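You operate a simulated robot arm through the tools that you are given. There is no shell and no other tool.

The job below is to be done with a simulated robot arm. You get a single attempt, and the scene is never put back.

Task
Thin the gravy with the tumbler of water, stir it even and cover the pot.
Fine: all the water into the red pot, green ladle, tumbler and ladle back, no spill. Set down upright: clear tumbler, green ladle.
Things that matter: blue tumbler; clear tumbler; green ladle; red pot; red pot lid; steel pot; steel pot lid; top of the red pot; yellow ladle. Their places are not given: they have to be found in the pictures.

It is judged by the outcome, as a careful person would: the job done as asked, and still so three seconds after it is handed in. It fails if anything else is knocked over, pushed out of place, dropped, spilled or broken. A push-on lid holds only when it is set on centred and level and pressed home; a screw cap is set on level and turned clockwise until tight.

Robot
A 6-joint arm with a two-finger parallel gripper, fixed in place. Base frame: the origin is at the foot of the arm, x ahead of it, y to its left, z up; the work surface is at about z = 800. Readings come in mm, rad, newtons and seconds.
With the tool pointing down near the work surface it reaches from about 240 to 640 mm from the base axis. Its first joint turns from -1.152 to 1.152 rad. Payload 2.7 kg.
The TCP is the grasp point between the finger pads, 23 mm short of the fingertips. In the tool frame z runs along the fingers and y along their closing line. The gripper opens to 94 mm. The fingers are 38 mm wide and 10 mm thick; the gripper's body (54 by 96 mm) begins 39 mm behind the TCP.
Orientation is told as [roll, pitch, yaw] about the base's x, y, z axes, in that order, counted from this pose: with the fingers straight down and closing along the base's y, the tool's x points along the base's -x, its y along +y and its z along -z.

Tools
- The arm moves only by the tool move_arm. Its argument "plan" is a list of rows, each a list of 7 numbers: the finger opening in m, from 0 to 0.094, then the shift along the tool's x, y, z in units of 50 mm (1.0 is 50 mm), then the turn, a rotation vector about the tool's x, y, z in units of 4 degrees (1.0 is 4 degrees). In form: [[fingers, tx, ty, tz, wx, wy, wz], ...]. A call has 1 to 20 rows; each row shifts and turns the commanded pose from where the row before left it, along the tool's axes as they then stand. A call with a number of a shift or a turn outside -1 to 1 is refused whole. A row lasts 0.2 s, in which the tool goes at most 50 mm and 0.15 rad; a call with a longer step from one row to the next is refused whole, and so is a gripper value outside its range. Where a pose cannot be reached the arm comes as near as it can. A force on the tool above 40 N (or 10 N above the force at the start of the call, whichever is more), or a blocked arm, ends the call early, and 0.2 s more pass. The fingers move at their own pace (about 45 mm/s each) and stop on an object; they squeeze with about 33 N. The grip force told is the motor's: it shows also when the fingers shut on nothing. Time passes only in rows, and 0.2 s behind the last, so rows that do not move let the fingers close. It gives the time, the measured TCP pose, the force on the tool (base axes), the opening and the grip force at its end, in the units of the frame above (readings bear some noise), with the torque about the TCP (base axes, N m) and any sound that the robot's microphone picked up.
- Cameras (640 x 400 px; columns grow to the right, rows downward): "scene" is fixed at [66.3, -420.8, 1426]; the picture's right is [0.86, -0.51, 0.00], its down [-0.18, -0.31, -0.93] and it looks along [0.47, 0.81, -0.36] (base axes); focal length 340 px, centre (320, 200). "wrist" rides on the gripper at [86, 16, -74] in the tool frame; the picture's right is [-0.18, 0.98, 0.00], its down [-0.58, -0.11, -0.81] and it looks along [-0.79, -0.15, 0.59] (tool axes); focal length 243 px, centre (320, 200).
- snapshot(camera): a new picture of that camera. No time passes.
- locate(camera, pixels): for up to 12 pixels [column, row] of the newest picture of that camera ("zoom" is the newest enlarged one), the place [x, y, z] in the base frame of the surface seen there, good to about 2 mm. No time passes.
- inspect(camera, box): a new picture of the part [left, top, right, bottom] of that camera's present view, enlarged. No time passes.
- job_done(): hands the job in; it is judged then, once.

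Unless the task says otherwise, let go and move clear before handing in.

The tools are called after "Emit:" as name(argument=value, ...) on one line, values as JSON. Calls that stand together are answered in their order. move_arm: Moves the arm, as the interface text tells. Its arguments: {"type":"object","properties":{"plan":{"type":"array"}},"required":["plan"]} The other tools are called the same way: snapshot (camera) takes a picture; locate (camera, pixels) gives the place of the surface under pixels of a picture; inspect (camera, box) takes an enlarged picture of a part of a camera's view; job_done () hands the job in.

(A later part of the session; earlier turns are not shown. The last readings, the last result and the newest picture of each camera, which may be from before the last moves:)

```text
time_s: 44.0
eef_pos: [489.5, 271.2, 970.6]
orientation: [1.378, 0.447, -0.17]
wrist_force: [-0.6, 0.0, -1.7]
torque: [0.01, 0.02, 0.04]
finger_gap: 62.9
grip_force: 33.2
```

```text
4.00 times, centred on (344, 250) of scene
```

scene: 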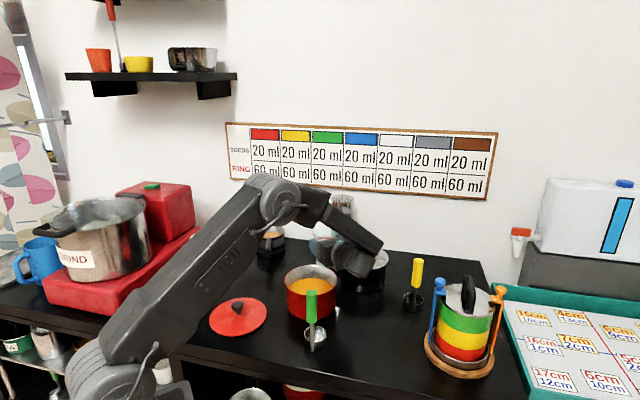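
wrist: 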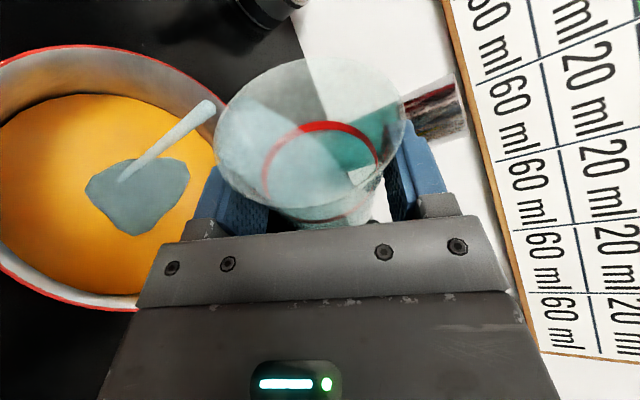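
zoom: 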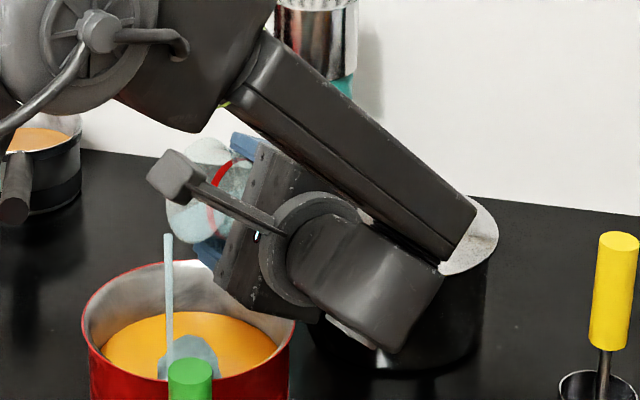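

The stream is falling from the lip into the pot near its middle (water patch at zoom (185,360)). I'll keep rolling slowly to about 88°.

Emit:
move_arm(plan=[[0.02, 0.0059, -0.0095, 0.0014, 0, 0, -0.3], [0.02, 0.0059, -0.0095, 0.0014, 0, 0, -0.3], [0.02, 0.0059, -0.0095, 0.0014, 0, 0, -0.3], [0.02, 0.0059, -0.0095, 0.0014, 0, 0, -0.3], [0.02, 0.0059, -0.0095, 0.0014, 0, 0, -0.3], [0.02, 0.0059, -0.0095, 0.0014, 0, 0, -0.3], [0.02, 0.0059, -0.0095, 0.0014, 0, 0, -0.3], [0.02, 0.0059, -0.0095, 0.0014, 0, 0, -0.3], [0.02, 0.0059, -0.0095, 0.0014, 0, 0, -0.3], [0.02, 0.0059, -0.0095, 0.0014, 0, 0, -0.3], [0.02, 0.0059, -0.0095, 0.0014, 0, 0, -0.3], [0.02, 0.0059, -0.0095, 0.0014, 0, 0, -0.3], [0.02, 0.0059, -0.0095, 0.0014, 0, 0, -0.3], [0.02, 0.0059, -0.0095, 0.0014, 0, 0, -0.3], [0.02, 0.0059, -0.0095, 0.0014, 0, 0, -0.3]])

Emit:
snapshot(camera="wrist")

Emit:
inspect(camera="scene", box=[264, 200, 424, 300])

```text
time_s: 47.2
eef_pos: [480.8, 272.0, 965.2]
orientation: [1.394, 0.14, -0.112]
wrist_force: [-0.3, -0.2, -0.9]
torque: [-0.01, 0.03, -0.02]
finger_gap: 62.7
grip_force: 33.4
```

```text
taken
```

wrist: 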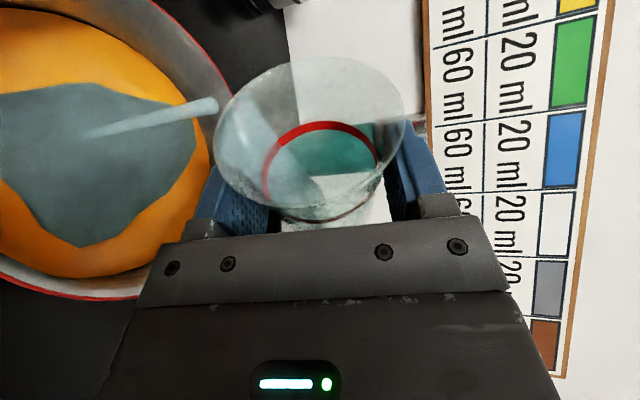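

```text
4.00 times, centred on (344, 250) of scene
```

zoom: 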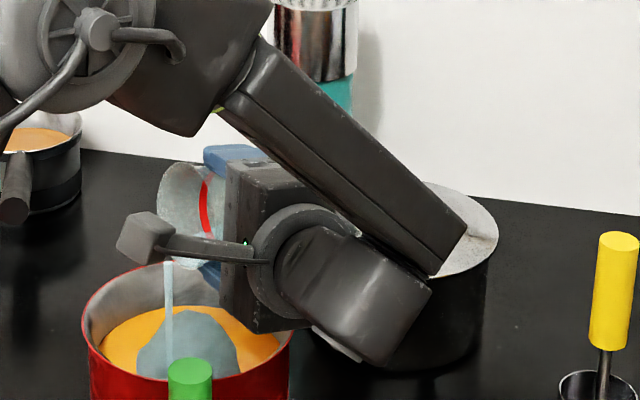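

The stream still lands well inside the pot (zoom (170,265)→(175,345)) and about half the water is out. I'll roll on to about 106°, drifting left to keep the lip over the middle.

Emit:
move_arm(plan=[[0.02, 0.0155, -0.0019, 0.0007, 0, 0, -0.3], [0.02, 0.0155, -0.0019, 0.0007, 0, 0, -0.3], [0.02, 0.0155, -0.0019, 0.0007, 0, 0, -0.3], [0.02, 0.0155, -0.0019, 0.0007, 0, 0, -0.3], [0.02, 0.0155, -0.0019, 0.0007, 0, 0, -0.3], [0.02, 0.0155, -0.0019, 0.0007, 0, 0, -0.3], [0.02, 0.0155, -0.0019, 0.0007, 0, 0, -0.3], [0.02, 0.0155, -0.0019, 0.0007, 0, 0, -0.3], [0.02, 0.0155, -0.0019, 0.0007, 0, 0, -0.3], [0.02, 0.0155, -0.0019, 0.0007, 0, 0, -0.3], [0.02, 0.0155, -0.0019, 0.0007, 0, 0, -0.3], [0.02, 0.0155, -0.0019, 0.0007, 0, 0, -0.3], [0.02, 0.0155, -0.0019, 0.0007, 0, 0, -0.3], [0.02, 0.0155, -0.0019, 0.0007, 0, 0, -0.3], [0.02, 0.0155, -0.0019, 0.0007, 0, 0, -0.3], [0.02, 0.0155, -0.0019, 0.0007, 0, 0, -0.3], [0.02, 0.0155, -0.0019, 0.0007, 0, 0, -0.3], [0.02, 0.0155, -0.0019, 0.0007, 0, 0, -0.3], [0.02, 0.0155, -0.0019, 0.0007, 0, 0, -0.3], [0.02, 0.0155, -0.0019, 0.0007, 0, 0, -0.3]])

Emit:
snapshot(camera="wrist")

Emit:
inspect(camera="scene", box=[264, 200, 424, 300])

```text
time_s: 51.4
eef_pos: [466.0, 272.8, 961.2]
orientation: [1.389, -0.275, -0.036]
wrist_force: [-0.3, -0.5, -1.4]
torque: [-0.03, 0.02, -0.01]
finger_gap: 62.4
grip_force: 33.2
```

```text
taken
```

wrist: 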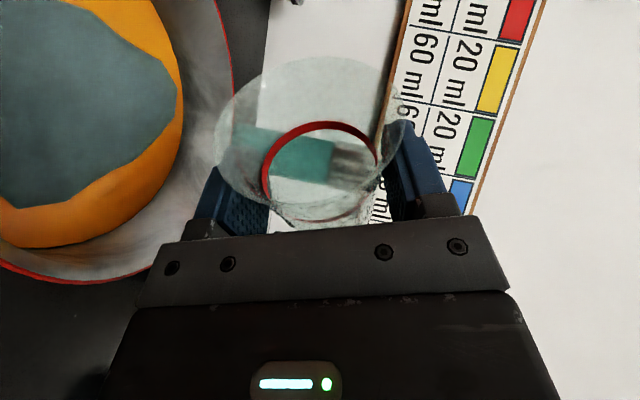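

```text
4.00 times, centred on (344, 250) of scene
```

zoom: 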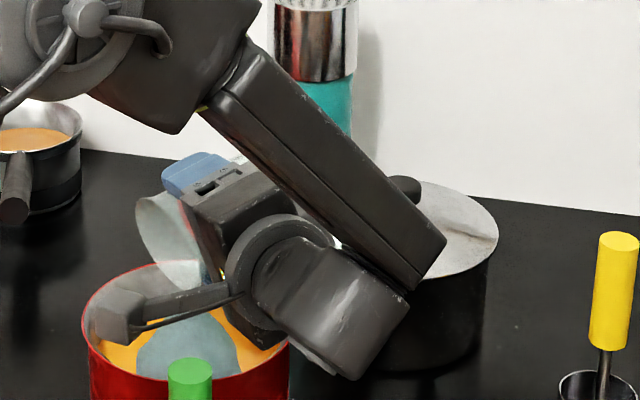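

The stream has stopped at about 106°, and the water lies as a grey patch on the gravy. I'll roll 16° more and wait so that the last drops drain.

Emit:
move_arm(plan=[[0.02, 0.01, 0, 0, 0, 0, -0.4], [0.02, 0.01, 0, 0, 0, 0, -0.4], [0.02, 0.01, 0, 0, 0, 0, -0.4], [0.02, 0.01, 0, 0, 0, 0, -0.4], [0.02, 0.01, 0, 0, 0, 0, -0.4], [0.02, 0.01, 0, 0, 0, 0, -0.4], [0.02, 0.01, 0, 0, 0, 0, -0.4], [0.02, 0.01, 0, 0, 0, 0, -0.4], [0.02, 0.01, 0, 0, 0, 0, -0.4], [0.02, 0.01, 0, 0, 0, 0, -0.4], [0.02, 0, 0, 0, 0, 0, 0], [0.02, 0, 0, 0, 0, 0, 0], [0.02, 0, 0, 0, 0, 0, 0], [0.02, 0, 0, 0, 0, 0, 0], [0.02, 0, 0, 0, 0, 0, 0]])

Emit:
inspect(camera="wrist", box=[180, 40, 436, 240])

Emit:
inspect(camera="scene", box=[264, 220, 392, 300])

```text
time_s: 54.6
eef_pos: [463.5, 275.5, 957.4]
orientation: [1.367, -0.549, 0.021]
wrist_force: [-0.1, -0.5, -0.6]
torque: [0.01, 0.04, 0.0]
finger_gap: 62.5
grip_force: 32.5
```

```text
2.00 times, centred on (308, 140) of wrist
```

zoom: 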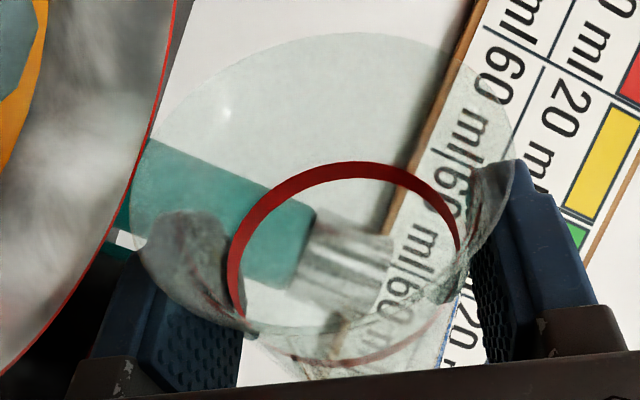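

```text
5.00 times, centred on (328, 260) of scene
```

zoom: 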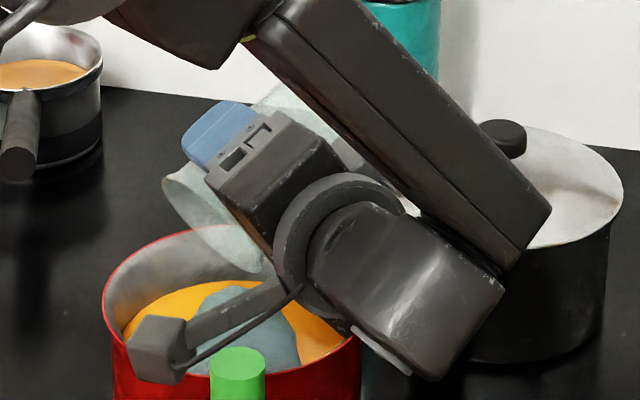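

The tumbler is empty (clear walls, no pool inside), and all the water sits in the pot. I'll raise it, shift it right, and begin rolling back upright.

Emit:
move_arm(plan=[[0.02, -0.177, 0.019, -0.019, 0, 0, 0], [0.02, -0.177, 0.019, -0.019, 0, 0, 0], [0.02, -0.177, 0.019, -0.019, 0, 0, 0], [0.02, -0.177, 0.019, -0.019, 0, 0, 0], [0.02, -0.177, 0.019, -0.019, 0, 0, 0], [0.02, 0, 0, 0, 0, 0, 0.5], [0.02, 0, 0, 0, 0, 0, 1], [0.02, 0, 0, 0, 0, 0, 1], [0.02, 0, 0, 0, 0, 0, 1], [0.02, 0, 0, 0, 0, 0, 1], [0.02, 0, 0, 0, 0, 0, 1], [0.02, 0, 0, 0, 0, 0, 1], [0.02, 0, 0, 0, 0, 0, 1], [0.02, 0, 0, 0, 0, 0, 1], [0.02, 0, 0, 0, 0, 0, 1], [0.02, 0, 0, 0, 0, 0, 1], [0.02, 0, 0, 0, 0, 0, 1], [0.02, 0, 0, 0, 0, 0, 1], [0.02, 0, 0, 0, 0, 0, 1], [0.02, 0, 0, 0, 0, 0, 1]])

```text
time_s: 58.8
eef_pos: [496.2, 270.4, 986.2]
orientation: [1.377, 0.447, -0.172]
wrist_force: [-0.3, 0.7, 0.1]
torque: [-0.04, -0.01, -0.01]
finger_gap: 62.4
grip_force: 32.8
```

The orientation matches the earlier 64° roll state, so 64° remain. I'll roll the rest of the way back to upright.

Emit:
move_arm(plan=[[0.02, 0, 0, 0, 0, 0, 1], [0.02, 0, 0, 0, 0, 0, 1], [0.02, 0, 0, 0, 0, 0, 1], [0.02, 0, 0, 0, 0, 0, 1], [0.02, 0, 0, 0, 0, 0, 1], [0.02, 0, 0, 0, 0, 0, 1], [0.02, 0, 0, 0, 0, 0, 1], [0.02, 0, 0, 0, 0, 0, 1], [0.02, 0, 0, 0, 0, 0, 1], [0.02, 0, 0, 0, 0, 0, 1], [0.02, 0, 0, 0, 0, 0, 1], [0.02, 0, 0, 0, 0, 0, 1], [0.02, 0, 0, 0, 0, 0, 1], [0.02, 0, 0, 0, 0, 0, 1], [0.02, 0, 0, 0, 0, 0, 1], [0.02, 0, 0, 0, 0, 0, 0.6], [0.02, 0, 0, 0, 0, 0, 0.4], [0.02, 0, 0, 0, 0, 0, 0]])

Emit:
snapshot(camera="wrist")

Emit:
snapshot(camera="scene")

```text
time_s: 62.6
eef_pos: [496.5, 271.0, 986.7]
orientation: [-0.005, 1.397, -1.663]
wrist_force: [0.1, -0.2, -0.4]
torque: [0.02, 0.0, 0.05]
finger_gap: 62.5
grip_force: 33.2
```

```text
taken
```

wrist: 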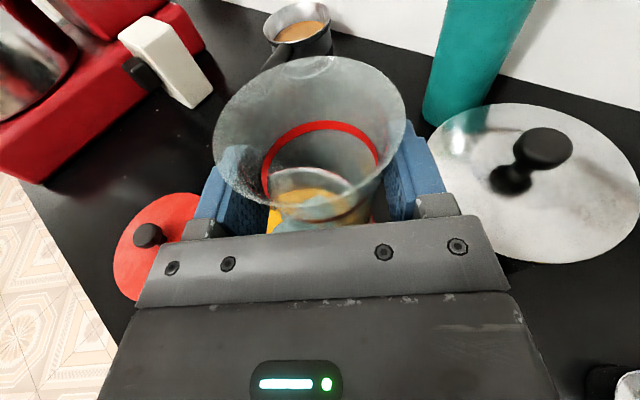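

```text
taken
```

scene: 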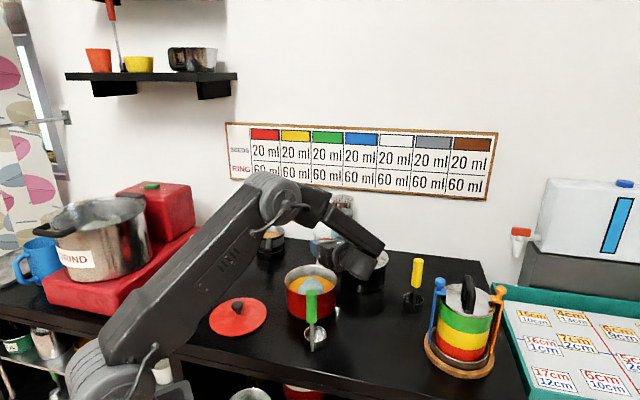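

The tumbler is upright again and looks empty; pot and ladle are unmoved. I'll check its lean in the grip from the band, then carry it back along the same path.

Emit:
inspect(camera="wrist", box=[200, 40, 456, 240])

Emit:
locate(camera="zoom", pixels=[[313, 168], [240, 200], [380, 190], [415, 235], [195, 260], [270, 345], [300, 362], [350, 352], [400, 318], [320, 368], [200, 305], [230, 335]])

```text
2.00 times, centred on (328, 140) of wrist
```

zoom: 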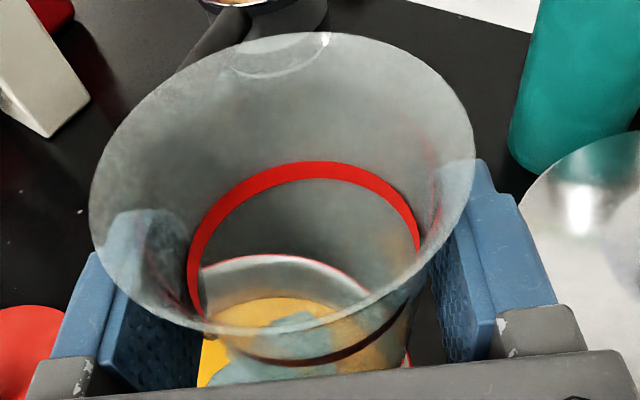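

```text
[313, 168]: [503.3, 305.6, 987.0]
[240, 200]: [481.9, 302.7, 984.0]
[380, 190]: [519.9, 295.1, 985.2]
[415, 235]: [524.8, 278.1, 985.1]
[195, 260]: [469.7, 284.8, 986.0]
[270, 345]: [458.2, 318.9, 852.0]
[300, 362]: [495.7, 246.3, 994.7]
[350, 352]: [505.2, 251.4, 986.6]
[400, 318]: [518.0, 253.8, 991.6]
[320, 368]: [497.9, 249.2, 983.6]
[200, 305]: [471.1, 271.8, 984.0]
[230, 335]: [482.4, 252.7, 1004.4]
```

The band points read level at z≈985 all round, so the tumbler hangs upright with its band 1.5 mm below the TCP. I'll carry it back over its original place.

Emit:
move_arm(plan=[[0.02, -0.016, 0.0115, -0.09, 0, 0, 0], [0.02, -0.035, 0.0256, -0.2, 0, 0, 0], [0.02, -0.0487, 0.0355, -0.2772, 0, 0, 0], [0.02, -0.0487, 0.0355, -0.2772, 0, 0, 0], [0.02, -0.0487, 0.0355, -0.2772, 0, 0, 0], [0.02, -0.0487, 0.0355, -0.2772, 0, 0, 0], [0.02, -0.0487, 0.0355, -0.2772, 0, 0, 0], [0.02, -0.0487, 0.0355, -0.2772, 0, 0, 0], [0.02, -0.0487, 0.0355, -0.2772, 0, 0, 0], [0.02, -0.0487, 0.0355, -0.2772, 0, 0, 0], [0.02, -0.0487, 0.0355, -0.2772, 0, 0, 0], [0.02, -0.0487, 0.0355, -0.2772, 0, 0, 0], [0.02, -0.0487, 0.0355, -0.2772, 0, 0, 0], [0.02, -0.0487, 0.0355, -0.2772, 0, 0, 0], [0.02, -0.0487, 0.0355, -0.2772, 0, 0, 0], [0.02, -0.035, 0.0256, -0.2, 0, 0, 0], [0.02, -0.016, 0.0115, -0.09, 0, 0, 0], [0.02, 0, 0, 0, 0, 0, 0]])

```text
time_s: 66.4
eef_pos: [505.2, 57.0, 987.7]
orientation: [-0.001, 1.396, -1.657]
wrist_force: [-0.1, 0.2, -0.7]
torque: [-0.01, 0.01, 0.02]
finger_gap: 62.1
grip_force: 32.9
```

Back over its spot at (505,57,988). I'll turn the heading back to 60° while lowering to about z=889, reversing the lift.

Emit:
move_arm(plan=[[0.02, -0.07, 0, 0.0121, -0.22, 0, 0.0385], [0.02, -0.138, 0, 0.0242, -0.44, 0, 0.077], [0.02, -0.138, 0, 0.0242, -0.44, 0, 0.077], [0.02, -0.138, 0, 0.0242, -0.44, 0, 0.077], [0.02, -0.138, 0, 0.0242, -0.44, 0, 0.077], [0.02, -0.138, 0, 0.0242, -0.44, 0, 0.077], [0.02, -0.138, 0, 0.0242, -0.44, 0, 0.077], [0.02, -0.138, 0, 0.0242, -0.44, 0, 0.077], [0.02, -0.138, 0, 0.0242, -0.44, 0, 0.077], [0.02, -0.138, 0, 0.0242, -0.44, 0, 0.077], [0.02, -0.138, 0, 0.0242, -0.44, 0, 0.077], [0.02, -0.138, 0, 0.0242, -0.44, 0, 0.077], [0.02, -0.138, 0, 0.0242, -0.44, 0, 0.077], [0.02, -0.138, 0, 0.0242, -0.44, 0, 0.077], [0.02, -0.07, 0, 0.0121, -0.24, 0, 0.042], [0.02, 0, 0, 0, 0, 0, 0]])

Emit:
inspect(camera="wrist", box=[200, 40, 456, 240])

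Emit:
locate(camera="zoom", pixels=[[313, 168], [240, 200], [380, 190], [415, 235], [195, 260], [350, 352], [320, 368], [200, 305]])

```text
time_s: 69.8
eef_pos: [505.3, 56.2, 888.4]
orientation: [-0.001, 1.395, -2.099]
wrist_force: [-0.8, 0.6, -0.4]
torque: [-0.04, 0.04, 0.0]
finger_gap: 62.3
grip_force: 33.2
```

```text
2.00 times, centred on (328, 140) of wrist
```

zoom: 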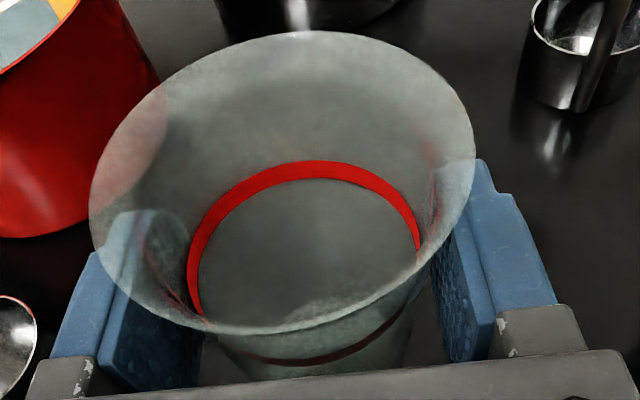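

```text
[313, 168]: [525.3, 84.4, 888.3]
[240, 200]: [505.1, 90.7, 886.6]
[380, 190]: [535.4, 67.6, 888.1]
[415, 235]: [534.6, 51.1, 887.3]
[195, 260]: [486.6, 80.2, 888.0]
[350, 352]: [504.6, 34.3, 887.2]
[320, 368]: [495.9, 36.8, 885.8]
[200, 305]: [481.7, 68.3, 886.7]
```

The tumbler's band is at z≈887 centred (508.5,62), 1.4 mm off its old place. I'll correct that and lower gently by about 19 mm to just above contact.

Emit:
move_arm(plan=[[0.02, -0.03, -0.014, 0.0052, 0, 0, 0], [0.02, -0.0591, -0.014, 0.0104, 0, 0, 0], [0.02, -0.0591, 0, 0.0104, 0, 0, 0], [0.02, -0.0591, 0, 0.0104, 0, 0, 0], [0.02, -0.0591, 0, 0.0104, 0, 0, 0], [0.02, -0.0591, 0, 0.0104, 0, 0, 0], [0.02, -0.0197, 0, 0.0035, 0, 0, 0], [0.02, -0.0197, 0, 0.0035, 0, 0, 0], [0.02, 0, 0, 0, 0, 0, 0], [0.02, 0, 0, 0, 0, 0, 0]])

Emit:
inspect(camera="wrist", box=[200, 40, 456, 240])

Emit:
locate(camera="zoom", pixels=[[313, 168], [240, 200], [380, 190], [415, 235], [195, 260], [350, 352], [320, 368], [200, 305]])

```text
time_s: 72.0
eef_pos: [504.0, 56.0, 870.1]
orientation: [0.0, 1.398, -2.096]
wrist_force: [0.2, 0.1, -0.3]
torque: [0.0, -0.02, 0.0]
finger_gap: 62.4
grip_force: 32.6
```

```text
2.00 times, centred on (328, 140) of wrist
```

zoom: 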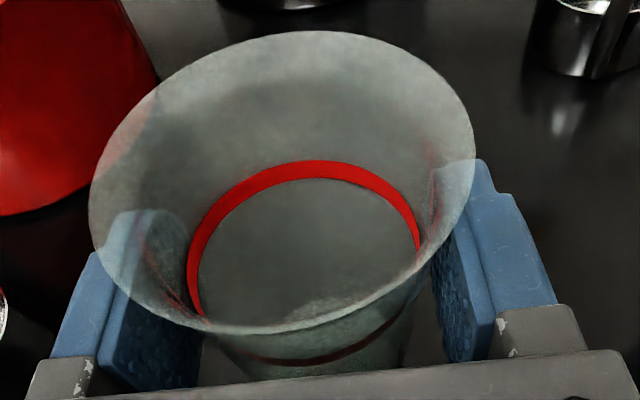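

```text
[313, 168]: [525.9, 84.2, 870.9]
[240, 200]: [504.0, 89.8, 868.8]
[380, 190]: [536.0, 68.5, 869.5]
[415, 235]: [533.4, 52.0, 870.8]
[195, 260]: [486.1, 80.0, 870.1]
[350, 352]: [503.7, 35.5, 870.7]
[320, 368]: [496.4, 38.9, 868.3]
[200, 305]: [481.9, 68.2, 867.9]
```

The band now averages z≈869.6, about 2 mm above standing height. I'll lower 2.5 mm more in small steps and read the contact force.

Emit:
move_arm(plan=[[0.02, -0.0148, 0, 0.0026, 0, 0, 0], [0.02, -0.0148, 0, 0.0026, 0, 0, 0], [0.02, -0.0148, 0, 0.0026, 0, 0, 0], [0.02, -0.0049, 0, 0.0009, 0, 0, 0], [0.02, 0, 0, 0, 0, 0, 0]])

```text
time_s: 73.2
eef_pos: [503.8, 55.3, 868.3]
orientation: [0.001, 1.396, -2.096]
wrist_force: [-0.8, -0.6, -1.0]
torque: [0.03, -0.03, 0.02]
finger_gap: 62.1
grip_force: 33.2
```

There is no upward force yet, so it still hangs slightly off the table. I'll lower another 1.5 mm in half-millimetre steps.

Emit:
move_arm(plan=[[0.02, -0.0099, 0, 0.0017, 0, 0, 0], [0.02, -0.0099, 0, 0.0017, 0, 0, 0], [0.02, -0.0099, 0, 0.0017, 0, 0, 0], [0.02, 0, 0, 0, 0, 0, 0]])

Emit:
inspect(camera="wrist", box=[200, 40, 456, 240])

Emit:
locate(camera="zoom", pixels=[[313, 168], [240, 200], [380, 190], [415, 235], [195, 260], [350, 352], [320, 368], [200, 305]])

```text
time_s: 74.2
eef_pos: [504.8, 56.4, 866.9]
orientation: [0.012, 1.397, -2.081]
wrist_force: [-1.9, -1.9, 10.3]
torque: [-0.09, -0.12, -0.02]
finger_gap: 62.4
grip_force: 32.7
```

```text
2.00 times, centred on (328, 140) of wrist
```

zoom: 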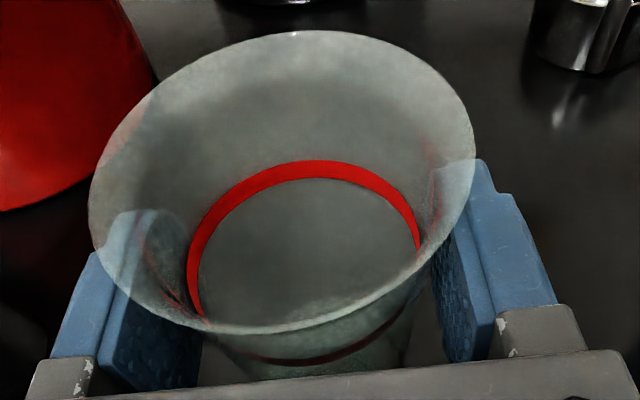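

```text
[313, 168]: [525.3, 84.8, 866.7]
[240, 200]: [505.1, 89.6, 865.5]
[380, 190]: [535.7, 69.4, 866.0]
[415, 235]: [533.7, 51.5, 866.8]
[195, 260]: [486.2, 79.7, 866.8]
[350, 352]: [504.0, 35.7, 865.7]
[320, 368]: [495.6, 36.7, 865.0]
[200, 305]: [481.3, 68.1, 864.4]
```

Contact: +10 N upward and the band at z≈866, so the tumbler stands on the table. I'll ease up half a millimetre and open the fingers fully.

Emit:
move_arm(plan=[[0.02, 0.0099, 0, -0.0017, 0, 0, 0], [0.02, 0, 0, 0, 0, 0, 0], [0.066, 0, 0, 0, 0, 0, 0], [0.07, 0, 0, 0, 0, 0, 0], [0.08, 0, 0, 0, 0, 0, 0], [0.094, 0, 0, 0, 0, 0, 0], [0.094, 0, 0, 0, 0, 0, 0], [0.094, 0, 0, 0, 0, 0, 0]])

Emit:
snapshot(camera="wrist")

Emit:
locate(camera="wrist", pixels=[[320, 124], [285, 140], [350, 132], [370, 155], [265, 175], [335, 216]])

```text
time_s: 76.0
eef_pos: [504.0, 57.3, 867.0]
orientation: [0.0, 1.397, -2.095]
wrist_force: [0.4, 0.0, 0.1]
torque: [0.0, -0.01, 0.0]
finger_gap: 93.9
grip_force: 0.1
```

```text
taken
```

wrist: 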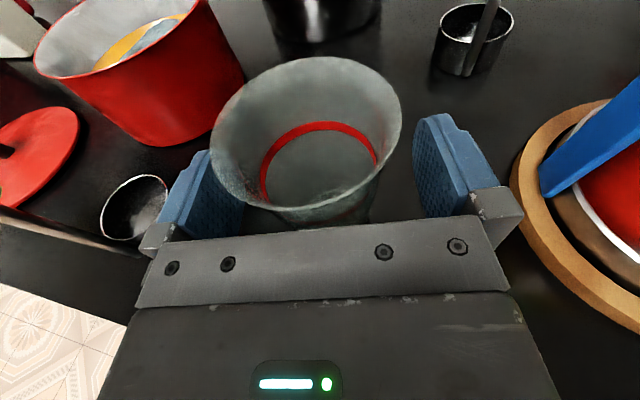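

```text
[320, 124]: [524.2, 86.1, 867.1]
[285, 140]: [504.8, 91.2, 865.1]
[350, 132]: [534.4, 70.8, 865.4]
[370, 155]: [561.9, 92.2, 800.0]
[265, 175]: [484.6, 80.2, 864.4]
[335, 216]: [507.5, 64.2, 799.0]
```

The tumbler stands free near (507,63) with the band level at z≈866, and the fingers are open. I'll retreat straight back 90 mm along the heading.

Emit:
move_arm(plan=[[0.094, -0.0175, 0, -0.1, 0, 0, 0], [0.094, -0.035, 0, -0.2, 0, 0, 0], [0.094, -0.035, 0, -0.2, 0, 0, 0], [0.094, -0.035, 0, -0.2, 0, 0, 0], [0.094, -0.035, 0, -0.2, 0, 0, 0], [0.094, -0.035, 0, -0.2, 0, 0, 0], [0.094, -0.035, 0, -0.2, 0, 0, 0], [0.094, -0.035, 0, -0.2, 0, 0, 0], [0.094, -0.035, 0, -0.2, 0, 0, 0], [0.094, -0.0455, 0, -0.26, 0, 0, 0], [0.094, 0, 0, 0, 0, 0, 0]])

Emit:
snapshot(camera="wrist")

```text
time_s: 78.4
eef_pos: [453.8, -31.4, 864.3]
orientation: [0.002, 1.396, -2.095]
wrist_force: [-1.1, 0.3, -0.4]
torque: [-0.02, -0.01, 0.01]
finger_gap: 94.0
grip_force: 0.0
```

```text
taken
```

wrist: 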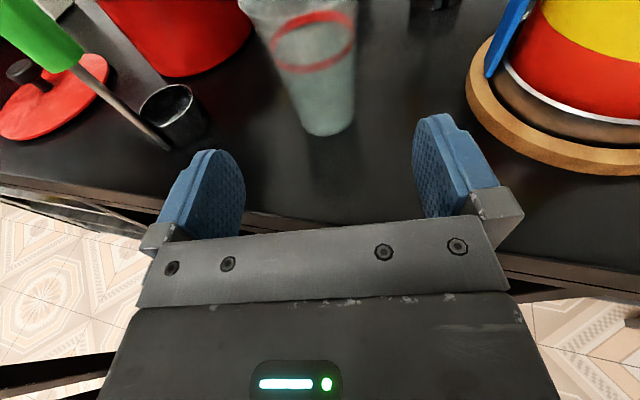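

The tumbler stands upright and clear of the fingers in the wrist view (315,70). I'll raise the arm and then bring the tool back to pointing down for the ladle.

Emit:
move_arm(plan=[[0.094, 0.2, 0, -0.035, 0, 0, 0], [0.094, 0.4, 0, -0.07, 0, 0, 0], [0.094, 0.4, 0, -0.07, 0, 0, 0], [0.094, 0.4, 0, -0.07, 0, 0, 0], [0.094, 0.4, 0, -0.07, 0, 0, 0], [0.094, 0.4, 0, -0.07, 0, 0, 0], [0.094, 0.4, 0, -0.07, 0, 0, 0], [0.094, 0.4, 0, -0.07, 0, 0, 0], [0.094, 0.4, 0, -0.07, 0, 0, 0], [0.094, 0.4, 0, -0.07, 0, 0, 0], [0.094, 0.4, 0, -0.07, 0, 0, 0], [0.094, 0.4, 0, -0.07, 0, 0, 0], [0.094, 0.2, 0, -0.035, 0, 0, 0], [0.094, 0, 0, 0, 0, -0.5, 0], [0.094, 0, 0, 0, 0, -1, 0], [0.094, 0, 0, 0, 0, -1, 0], [0.094, 0, 0, 0, 0, -1, 0], [0.094, 0, 0, 0, 0, -1, 0], [0.094, 0, 0, 0, 0, -1, 0], [0.094, 0, 0, 0, 0, -1, 0]])

Emit:
move_arm(plan=[[0.094, 0, 0, 0, 0, -1, 0], [0.094, 0, 0, 0, 0, -1, 0], [0.094, 0, 0, 0, 0, -1, 0], [0.094, 0, 0, 0, 0, -1, 0], [0.094, 0, 0, 0, 0, -1, 0], [0.094, 0, 0, 0, 0, -1, 0], [0.094, 0, 0, 0, 0, -1, 0], [0.094, 0, 0, 0, 0, -1, 0], [0.094, 0, 0, 0, 0, -1, 0], [0.094, 0, 0, 0, 0, -1, 0], [0.094, 0, 0, 0, 0, -1, 0], [0.094, 0, 0, 0, 0, -1, 0], [0.094, 0, 0, 0, 0, -1, 0], [0.094, 0, 0, 0, 0, -0.5, 0], [0.094, 0, 0, 0, 0, 0, 0]])

```text
time_s: 82.6
eef_pos: [455.0, -28.1, 1110.3]
orientation: [-0.001, 0.942, -2.097]
wrist_force: [0.5, 0.2, 0.2]
torque: [0.01, -0.01, 0.01]
finger_gap: 93.8
grip_force: 0.0
```

```text
time_s: 85.8
eef_pos: [454.8, -28.5, 1110.1]
orientation: [0.0, -0.001, -2.096]
wrist_force: [0.3, 0.3, 0.1]
torque: [-0.02, -0.04, 0.01]
finger_gap: 94.1
grip_force: 0.0
```

The tool points straight down at (455,-28,1110). I'll turn the yaw back toward zero over two calls.

Emit:
move_arm(plan=[[0.094, 0, 0, 0, 0, 0, -1], [0.094, 0, 0, 0, 0, 0, -1], [0.094, 0, 0, 0, 0, 0, -1], [0.094, 0, 0, 0, 0, 0, -1], [0.094, 0, 0, 0, 0, 0, -1], [0.094, 0, 0, 0, 0, 0, -1], [0.094, 0, 0, 0, 0, 0, -1], [0.094, 0, 0, 0, 0, 0, -1], [0.094, 0, 0, 0, 0, 0, -1], [0.094, 0, 0, 0, 0, 0, -1], [0.094, 0, 0, 0, 0, 0, -1], [0.094, 0, 0, 0, 0, 0, -1], [0.094, 0, 0, 0, 0, 0, -1], [0.094, 0, 0, 0, 0, 0, -1], [0.094, 0, 0, 0, 0, 0, -1], [0.094, 0, 0, 0, 0, 0, -1], [0.094, 0, 0, 0, 0, 0, -1], [0.094, 0, 0, 0, 0, 0, -1], [0.094, 0, 0, 0, 0, 0, -1], [0.094, 0, 0, 0, 0, 0, -1]])

Emit:
move_arm(plan=[[0.094, 0, 0, 0, 0, 0, -1], [0.094, 0, 0, 0, 0, 0, -1], [0.094, 0, 0, 0, 0, 0, -1], [0.094, 0, 0, 0, 0, 0, -1], [0.094, 0, 0, 0, 0, 0, -1], [0.094, 0, 0, 0, 0, 0, -1], [0.094, 0, 0, 0, 0, 0, -1], [0.094, 0, 0, 0, 0, 0, -1], [0.094, 0, 0, 0, 0, 0, -1], [0.094, 0, 0, 0, 0, 0, -1], [0.094, 0, 0, 0, 0, 0, 0]])

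Emit:
snapshot(camera="scene")

Emit:
snapshot(camera="wrist")

```text
time_s: 90.0
eef_pos: [454.8, -28.8, 1111.0]
orientation: [0.001, 0.001, -0.698]
wrist_force: [0.4, -0.6, -0.3]
torque: [0.01, 0.04, 0.03]
finger_gap: 94.0
grip_force: 0.0
```

```text
time_s: 92.4
eef_pos: [454.5, -30.2, 1109.7]
orientation: [0.002, 0.001, 0.0]
wrist_force: [1.2, 0.1, 0.1]
torque: [0.03, -0.02, 0.0]
finger_gap: 94.0
grip_force: 0.2
```

```text
taken
```

scene: 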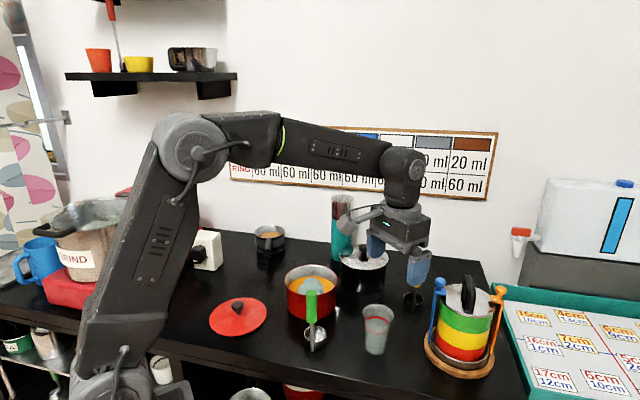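

```text
taken
```

wrist: 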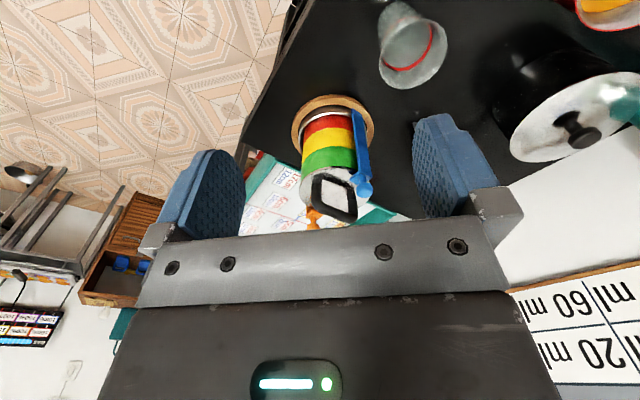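

The tool is back at yaw 0, the tumbler stands in its old place, and the pot shows gravy and water unmixed. I'll measure the green ladle closely before grasping.

Emit:
inspect(camera="scene", box=[264, 285, 360, 355])

```text
5.71 times, centred on (312, 320) of scene
```

zoom: 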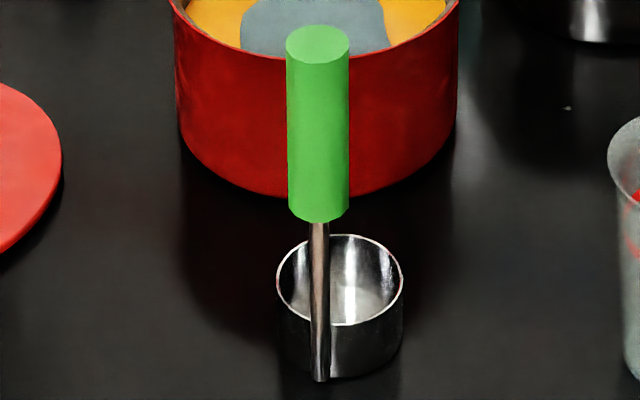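

Emit:
locate(camera="zoom", pixels=[[318, 43], [318, 30], [318, 58], [289, 43], [347, 43], [318, 120], [318, 200], [318, 218], [319, 260], [319, 360], [319, 378], [340, 300]])

Emit:
locate(camera="zoom", pixels=[[278, 280], [300, 245], [345, 236], [385, 250], [402, 280], [390, 308], [365, 320], [340, 324], [295, 315], [350, 372], [390, 350], [350, 285]])

```text
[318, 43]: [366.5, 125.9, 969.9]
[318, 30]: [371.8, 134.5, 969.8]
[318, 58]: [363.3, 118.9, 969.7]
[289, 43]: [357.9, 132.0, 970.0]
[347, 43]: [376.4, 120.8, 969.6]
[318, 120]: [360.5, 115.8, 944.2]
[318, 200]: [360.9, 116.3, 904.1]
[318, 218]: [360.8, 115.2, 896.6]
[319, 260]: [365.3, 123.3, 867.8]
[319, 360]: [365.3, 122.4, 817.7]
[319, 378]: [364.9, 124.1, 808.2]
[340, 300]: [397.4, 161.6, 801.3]
```

```text
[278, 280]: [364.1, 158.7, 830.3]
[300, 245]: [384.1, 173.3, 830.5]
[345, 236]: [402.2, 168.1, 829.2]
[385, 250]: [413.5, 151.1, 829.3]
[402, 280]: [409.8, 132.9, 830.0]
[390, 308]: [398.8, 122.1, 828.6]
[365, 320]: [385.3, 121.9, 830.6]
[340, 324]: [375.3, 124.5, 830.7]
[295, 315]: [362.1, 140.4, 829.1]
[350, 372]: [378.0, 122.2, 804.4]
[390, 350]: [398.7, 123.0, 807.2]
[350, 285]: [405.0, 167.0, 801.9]
```

The ladle's handle axis is at (367,126), top z=970, and its cup is centred at (388,147) with rim z=830 (30 mm tall). I'll move above the handle and check the liquid level in the pot.

Emit:
move_arm(plan=[[0.094, 0.1, 0.18, 0, 0, 0, 0], [0.08, 0.22, 0.39, 0, 0, 0, 0], [0.07, 0.22, 0.39, 0, 0, 0, 0], [0.06, 0.22, 0.39, 0, 0, 0, 0], [0.06, 0.22, 0.39, 0, 0, 0, 0], [0.06, 0.22, 0.39, 0, 0, 0, 0], [0.06, 0.22, 0.39, 0, 0, 0, 0], [0.06, 0.22, 0.39, 0.1, 0, 0, 0], [0.06, 0.11, 0.214, 0.2, 0, 0, 0], [0.06, 0, 0, 0.4, 0, 0, 0], [0.06, 0, 0, 0.3, 0, 0, 0], [0.06, 0, 0, 0, 0, 0, 0], [0.06, 0, 0, 0, 0, 0, 0]])

Emit:
snapshot(camera="scene")

Emit:
snapshot(camera="wrist")

```text
time_s: 95.2
eef_pos: [366.7, 127.4, 1060.8]
orientation: [0.001, 0.001, -0.003]
wrist_force: [-0.1, -0.6, -0.2]
torque: [0.02, -0.01, -0.03]
finger_gap: 60.1
grip_force: 0.1
```

```text
taken
```

scene: 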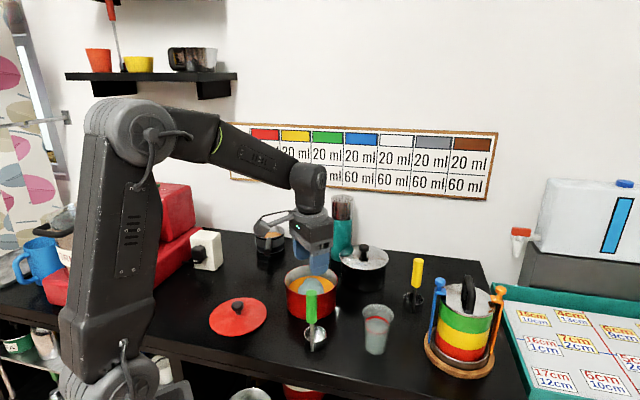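

```text
taken
```

wrist: 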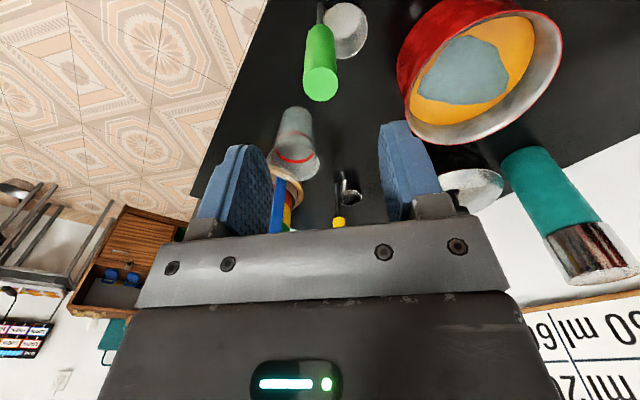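

The handle top at (322,86) in the wrist view matches the tool axis within a couple of millimetres. I'll measure the liquid level, then descend onto the handle.

Emit:
locate(camera="wrist", pixels=[[465, 70], [515, 45], [440, 110], [425, 100], [322, 86], [510, 120], [412, 50]])

Emit:
move_arm(plan=[[0.06, 0, -0.014, 0.2, 0, 0, 0], [0.06, 0, -0.014, 0.35, 0, 0, 0], [0.06, 0, 0, 0.35, 0, 0, 0], [0.06, 0, 0, 0.35, 0, 0, 0], [0.06, 0, 0, 0.35, 0, 0, 0], [0.06, 0, 0, 0.35, 0, 0, 0], [0.06, 0, 0, 0.3, 0, 0, 0], [0.06, 0, 0, 0.15, 0, 0, 0], [0.06, 0, 0, 0, 0, 0, 0], [0.06, 0, 0, 0, 0, 0, 0]])

Emit:
snapshot(camera="scene")

Emit:
snapshot(camera="wrist")

```text
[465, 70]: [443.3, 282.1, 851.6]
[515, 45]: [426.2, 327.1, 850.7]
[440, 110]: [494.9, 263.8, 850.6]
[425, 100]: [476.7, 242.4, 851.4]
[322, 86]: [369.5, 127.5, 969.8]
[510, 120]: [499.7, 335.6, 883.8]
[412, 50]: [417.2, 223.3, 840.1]
```

```text
time_s: 97.4
eef_pos: [368.2, 127.1, 940.2]
orientation: [0.002, -0.002, -0.001]
wrist_force: [0.4, 0.1, 0.2]
torque: [0.04, 0.0, 0.04]
finger_gap: 60.0
grip_force: 0.1
```

```text
taken
```

scene: 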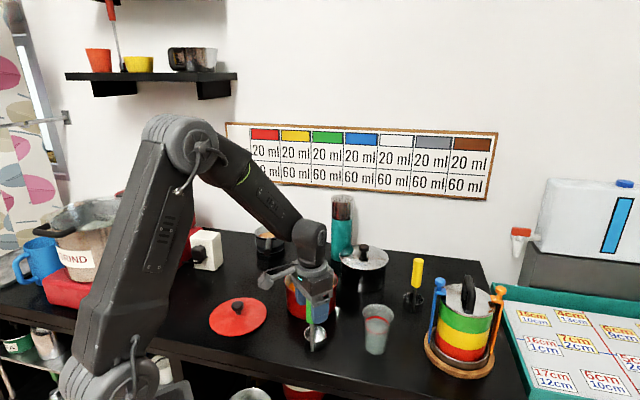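

```text
taken
```

wrist: 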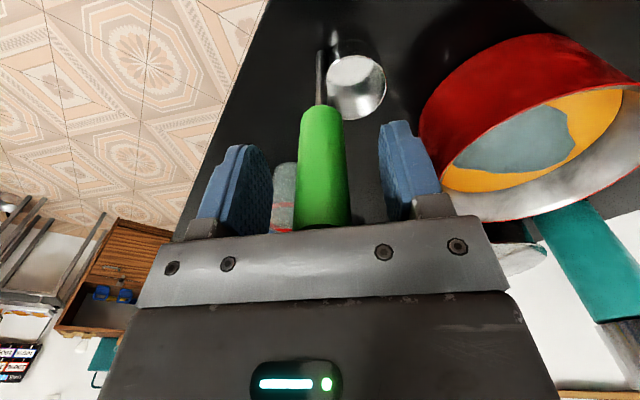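

The handle sits between the pads (297–348 px) and the liquid level is z≈851. I'll close the fingers on the handle.

Emit:
move_arm(plan=[[0.045, 0, 0, 0, 0, 0, 0], [0.035, 0, 0, 0, 0, 0, 0], [0.028, 0, 0, 0, 0, 0, 0], [0.02, 0, 0, 0, 0, 0, 0], [0.01, 0, 0, 0, 0, 0, 0], [0.01, 0, 0, 0, 0, 0, 0], [0.01, 0, 0, 0, 0, 0, 0]])

Emit:
snapshot(camera="wrist")

Emit:
inspect(camera="scene", box=[264, 250, 392, 360])

```text
time_s: 99.0
eef_pos: [367.8, 126.4, 940.8]
orientation: [0.001, -0.001, -0.005]
wrist_force: [-1.0, -0.7, 2.2]
torque: [-0.19, 0.05, 0.02]
finger_gap: 23.4
grip_force: 32.7
```

```text
taken
```

wrist: 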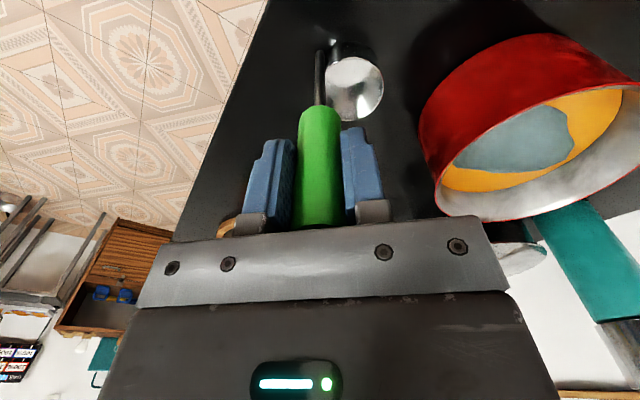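

```text
3.64 times, centred on (328, 305) of scene
```

zoom: 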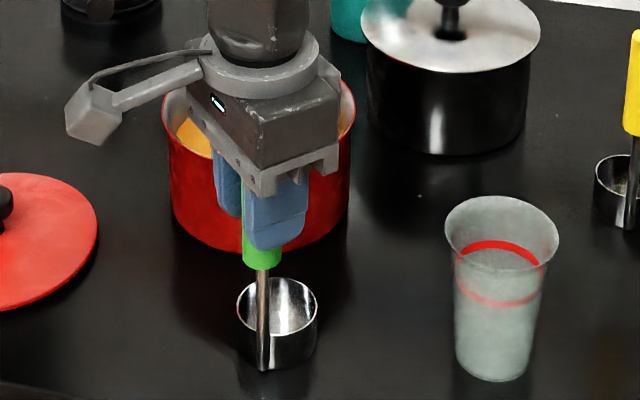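

The handle is gripped (gap 23.4 mm). I'll lift the ladle straight up by about 112 mm, slowly, and check that it hangs straight.

Emit:
move_arm(plan=[[0.01, 0, 0, -0.05, 0, 0, 0], [0.01, 0, 0, -0.1, 0, 0, 0], [0.01, 0, 0, -0.15, 0, 0, 0], [0.01, 0, 0, -0.2, 0, 0, 0], [0.01, 0, 0, -0.25, 0, 0, 0], [0.01, 0, 0, -0.25, 0, 0, 0], [0.01, 0, 0, -0.25, 0, 0, 0], [0.01, 0, 0, -0.25, 0, 0, 0], [0.01, 0, 0, -0.25, 0, 0, 0], [0.01, 0, 0, -0.25, 0, 0, 0], [0.01, 0, 0, -0.15, 0, 0, 0], [0.01, 0, 0, -0.1, 0, 0, 0], [0.01, 0, 0, 0, 0, 0, 0]])

Emit:
snapshot(camera="wrist")

Emit:
inspect(camera="scene", box=[248, 220, 392, 340])

```text
time_s: 101.8
eef_pos: [367.8, 125.8, 1053.7]
orientation: [0.0, -0.001, -0.003]
wrist_force: [0.1, 0.4, -1.0]
torque: [0.0, 0.04, 0.01]
finger_gap: 23.4
grip_force: 33.0
```

```text
taken
```

wrist: 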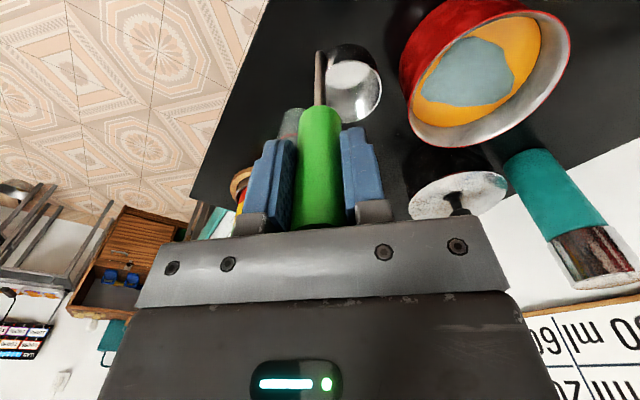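

```text
3.33 times, centred on (320, 280) of scene
```

zoom: 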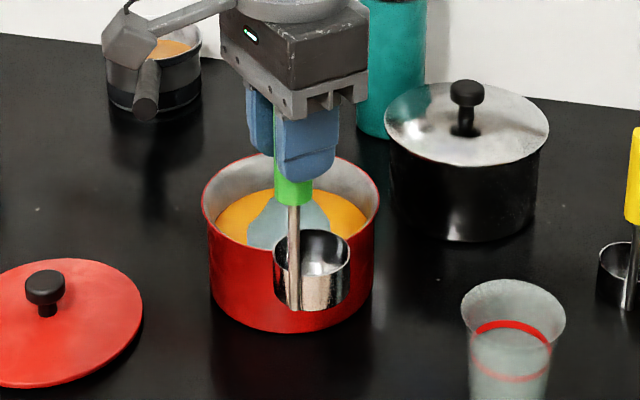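

The ladle hangs in the grip above the table. I'll check its verticality and cup position with a few points before moving over the pot.

Emit:
locate(camera="zoom", pixels=[[293, 200], [293, 225], [294, 300], [293, 308], [275, 258], [349, 258], [312, 231], [300, 235], [340, 240], [320, 310], [330, 280], [346, 270]])

```text
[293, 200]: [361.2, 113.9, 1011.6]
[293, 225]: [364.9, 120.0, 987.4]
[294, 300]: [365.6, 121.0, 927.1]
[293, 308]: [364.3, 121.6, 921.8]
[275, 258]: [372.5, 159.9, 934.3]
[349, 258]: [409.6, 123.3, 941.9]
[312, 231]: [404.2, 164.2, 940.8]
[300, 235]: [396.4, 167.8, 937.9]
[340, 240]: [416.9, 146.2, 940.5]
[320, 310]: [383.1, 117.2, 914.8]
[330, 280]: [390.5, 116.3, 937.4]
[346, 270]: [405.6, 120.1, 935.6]
```

The rod is vertical and the cup bottom hangs at about z=913, 28 mm above the pot rim. I'll move over the pot so the ladle's cup and rod are centred in it.

Emit:
move_arm(plan=[[0.01, -0.0622, 0.1397, 0, 0, 0, 0], [0.01, -0.1244, 0.2794, 0, 0, 0, 0], [0.01, -0.1244, 0.2794, 0, 0, 0, 0], [0.01, -0.1244, 0.2794, 0, 0, 0, 0], [0.01, -0.1244, 0.2794, 0, 0, 0, 0], [0.01, -0.1244, 0.2794, 0, 0, 0, 0], [0.01, -0.1244, 0.2794, 0, 0, 0, 0], [0.01, -0.1244, 0.2794, 0, 0, 0, 0], [0.01, -0.1244, 0.2794, 0, 0, 0, 0], [0.01, -0.1244, 0.2794, 0, 0, 0, 0], [0.01, -0.0622, 0.1397, 0, 0, 0, 0], [0.01, 0, 0, 0, 0, 0, 0], [0.01, 0, 0, 0, 0, 0, 0]])

Emit:
snapshot(camera="wrist")

Emit:
inspect(camera="scene", box=[248, 210, 376, 310])

```text
time_s: 104.6
eef_pos: [428.7, 265.5, 1053.9]
orientation: [-0.001, 0.0, -0.003]
wrist_force: [0.2, 0.3, 0.5]
torque: [0.03, 0.01, 0.0]
finger_gap: 23.3
grip_force: 32.9
```

```text
taken
```

wrist: 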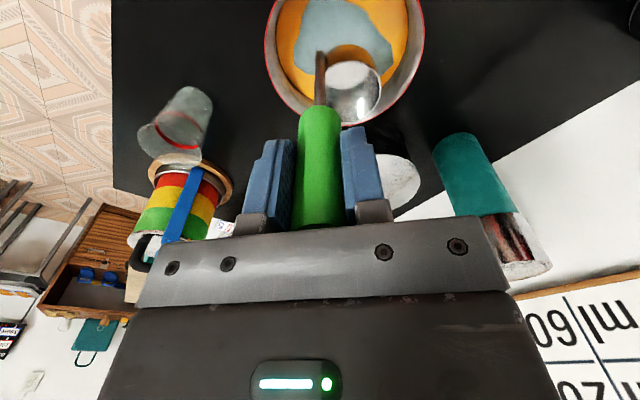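

```text
4.00 times, centred on (312, 260) of scene
```

zoom: 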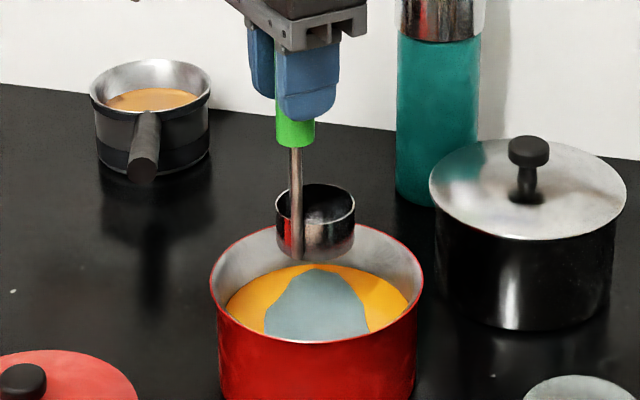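

The ladle hangs over the pot opening. I'll check the cup's place once more, then lower it into the liquid.

Emit:
locate(camera="zoom", pixels=[[279, 212], [353, 212], [316, 186], [290, 192], [345, 194], [330, 222], [296, 250], [296, 160], [310, 258], [340, 252]])

```text
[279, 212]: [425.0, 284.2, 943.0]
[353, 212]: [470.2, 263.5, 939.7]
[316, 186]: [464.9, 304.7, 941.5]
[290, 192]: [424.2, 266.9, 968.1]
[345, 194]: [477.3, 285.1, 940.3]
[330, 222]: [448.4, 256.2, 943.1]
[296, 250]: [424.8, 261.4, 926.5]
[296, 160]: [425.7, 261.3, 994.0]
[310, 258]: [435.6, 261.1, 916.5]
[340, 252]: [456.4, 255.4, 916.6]
```

The cup's centre reads (451,282), right at the pot's centre. I'll lower it so the cup bottom is at about z=832, dipping some 19 mm while its rim stays above the liquid.

Emit:
move_arm(plan=[[0.01, 0, 0, 0.1, 0, 0, 0], [0.01, 0, 0, 0.2, 0, 0, 0], [0.01, 0, 0, 0.25, 0, 0, 0], [0.01, 0, 0, 0.25, 0, 0, 0], [0.01, 0, 0, 0.25, 0, 0, 0], [0.01, 0, 0, 0.25, 0, 0, 0], [0.01, 0, 0, 0.2, 0, 0, 0], [0.01, 0, 0, 0.12, 0, 0, 0], [0.01, 0, 0, 0, 0, 0, 0]])

Emit:
snapshot(camera="wrist")

Emit:
inspect(camera="scene", box=[248, 220, 376, 320])

```text
time_s: 106.6
eef_pos: [429.6, 265.3, 970.3]
orientation: [0.0, 0.001, -0.002]
wrist_force: [-0.4, 0.1, -0.4]
torque: [0.0, -0.02, 0.0]
finger_gap: 23.2
grip_force: 33.0
```

```text
taken
```

wrist: 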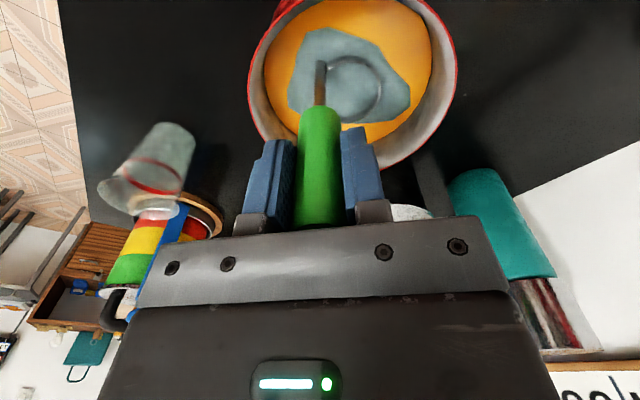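

```text
4.00 times, centred on (312, 270) of scene
```

zoom: 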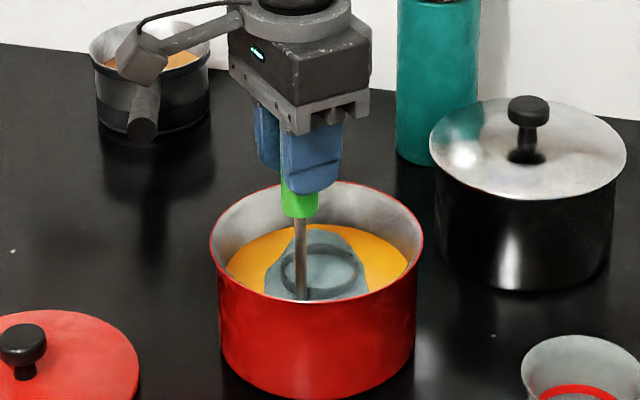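

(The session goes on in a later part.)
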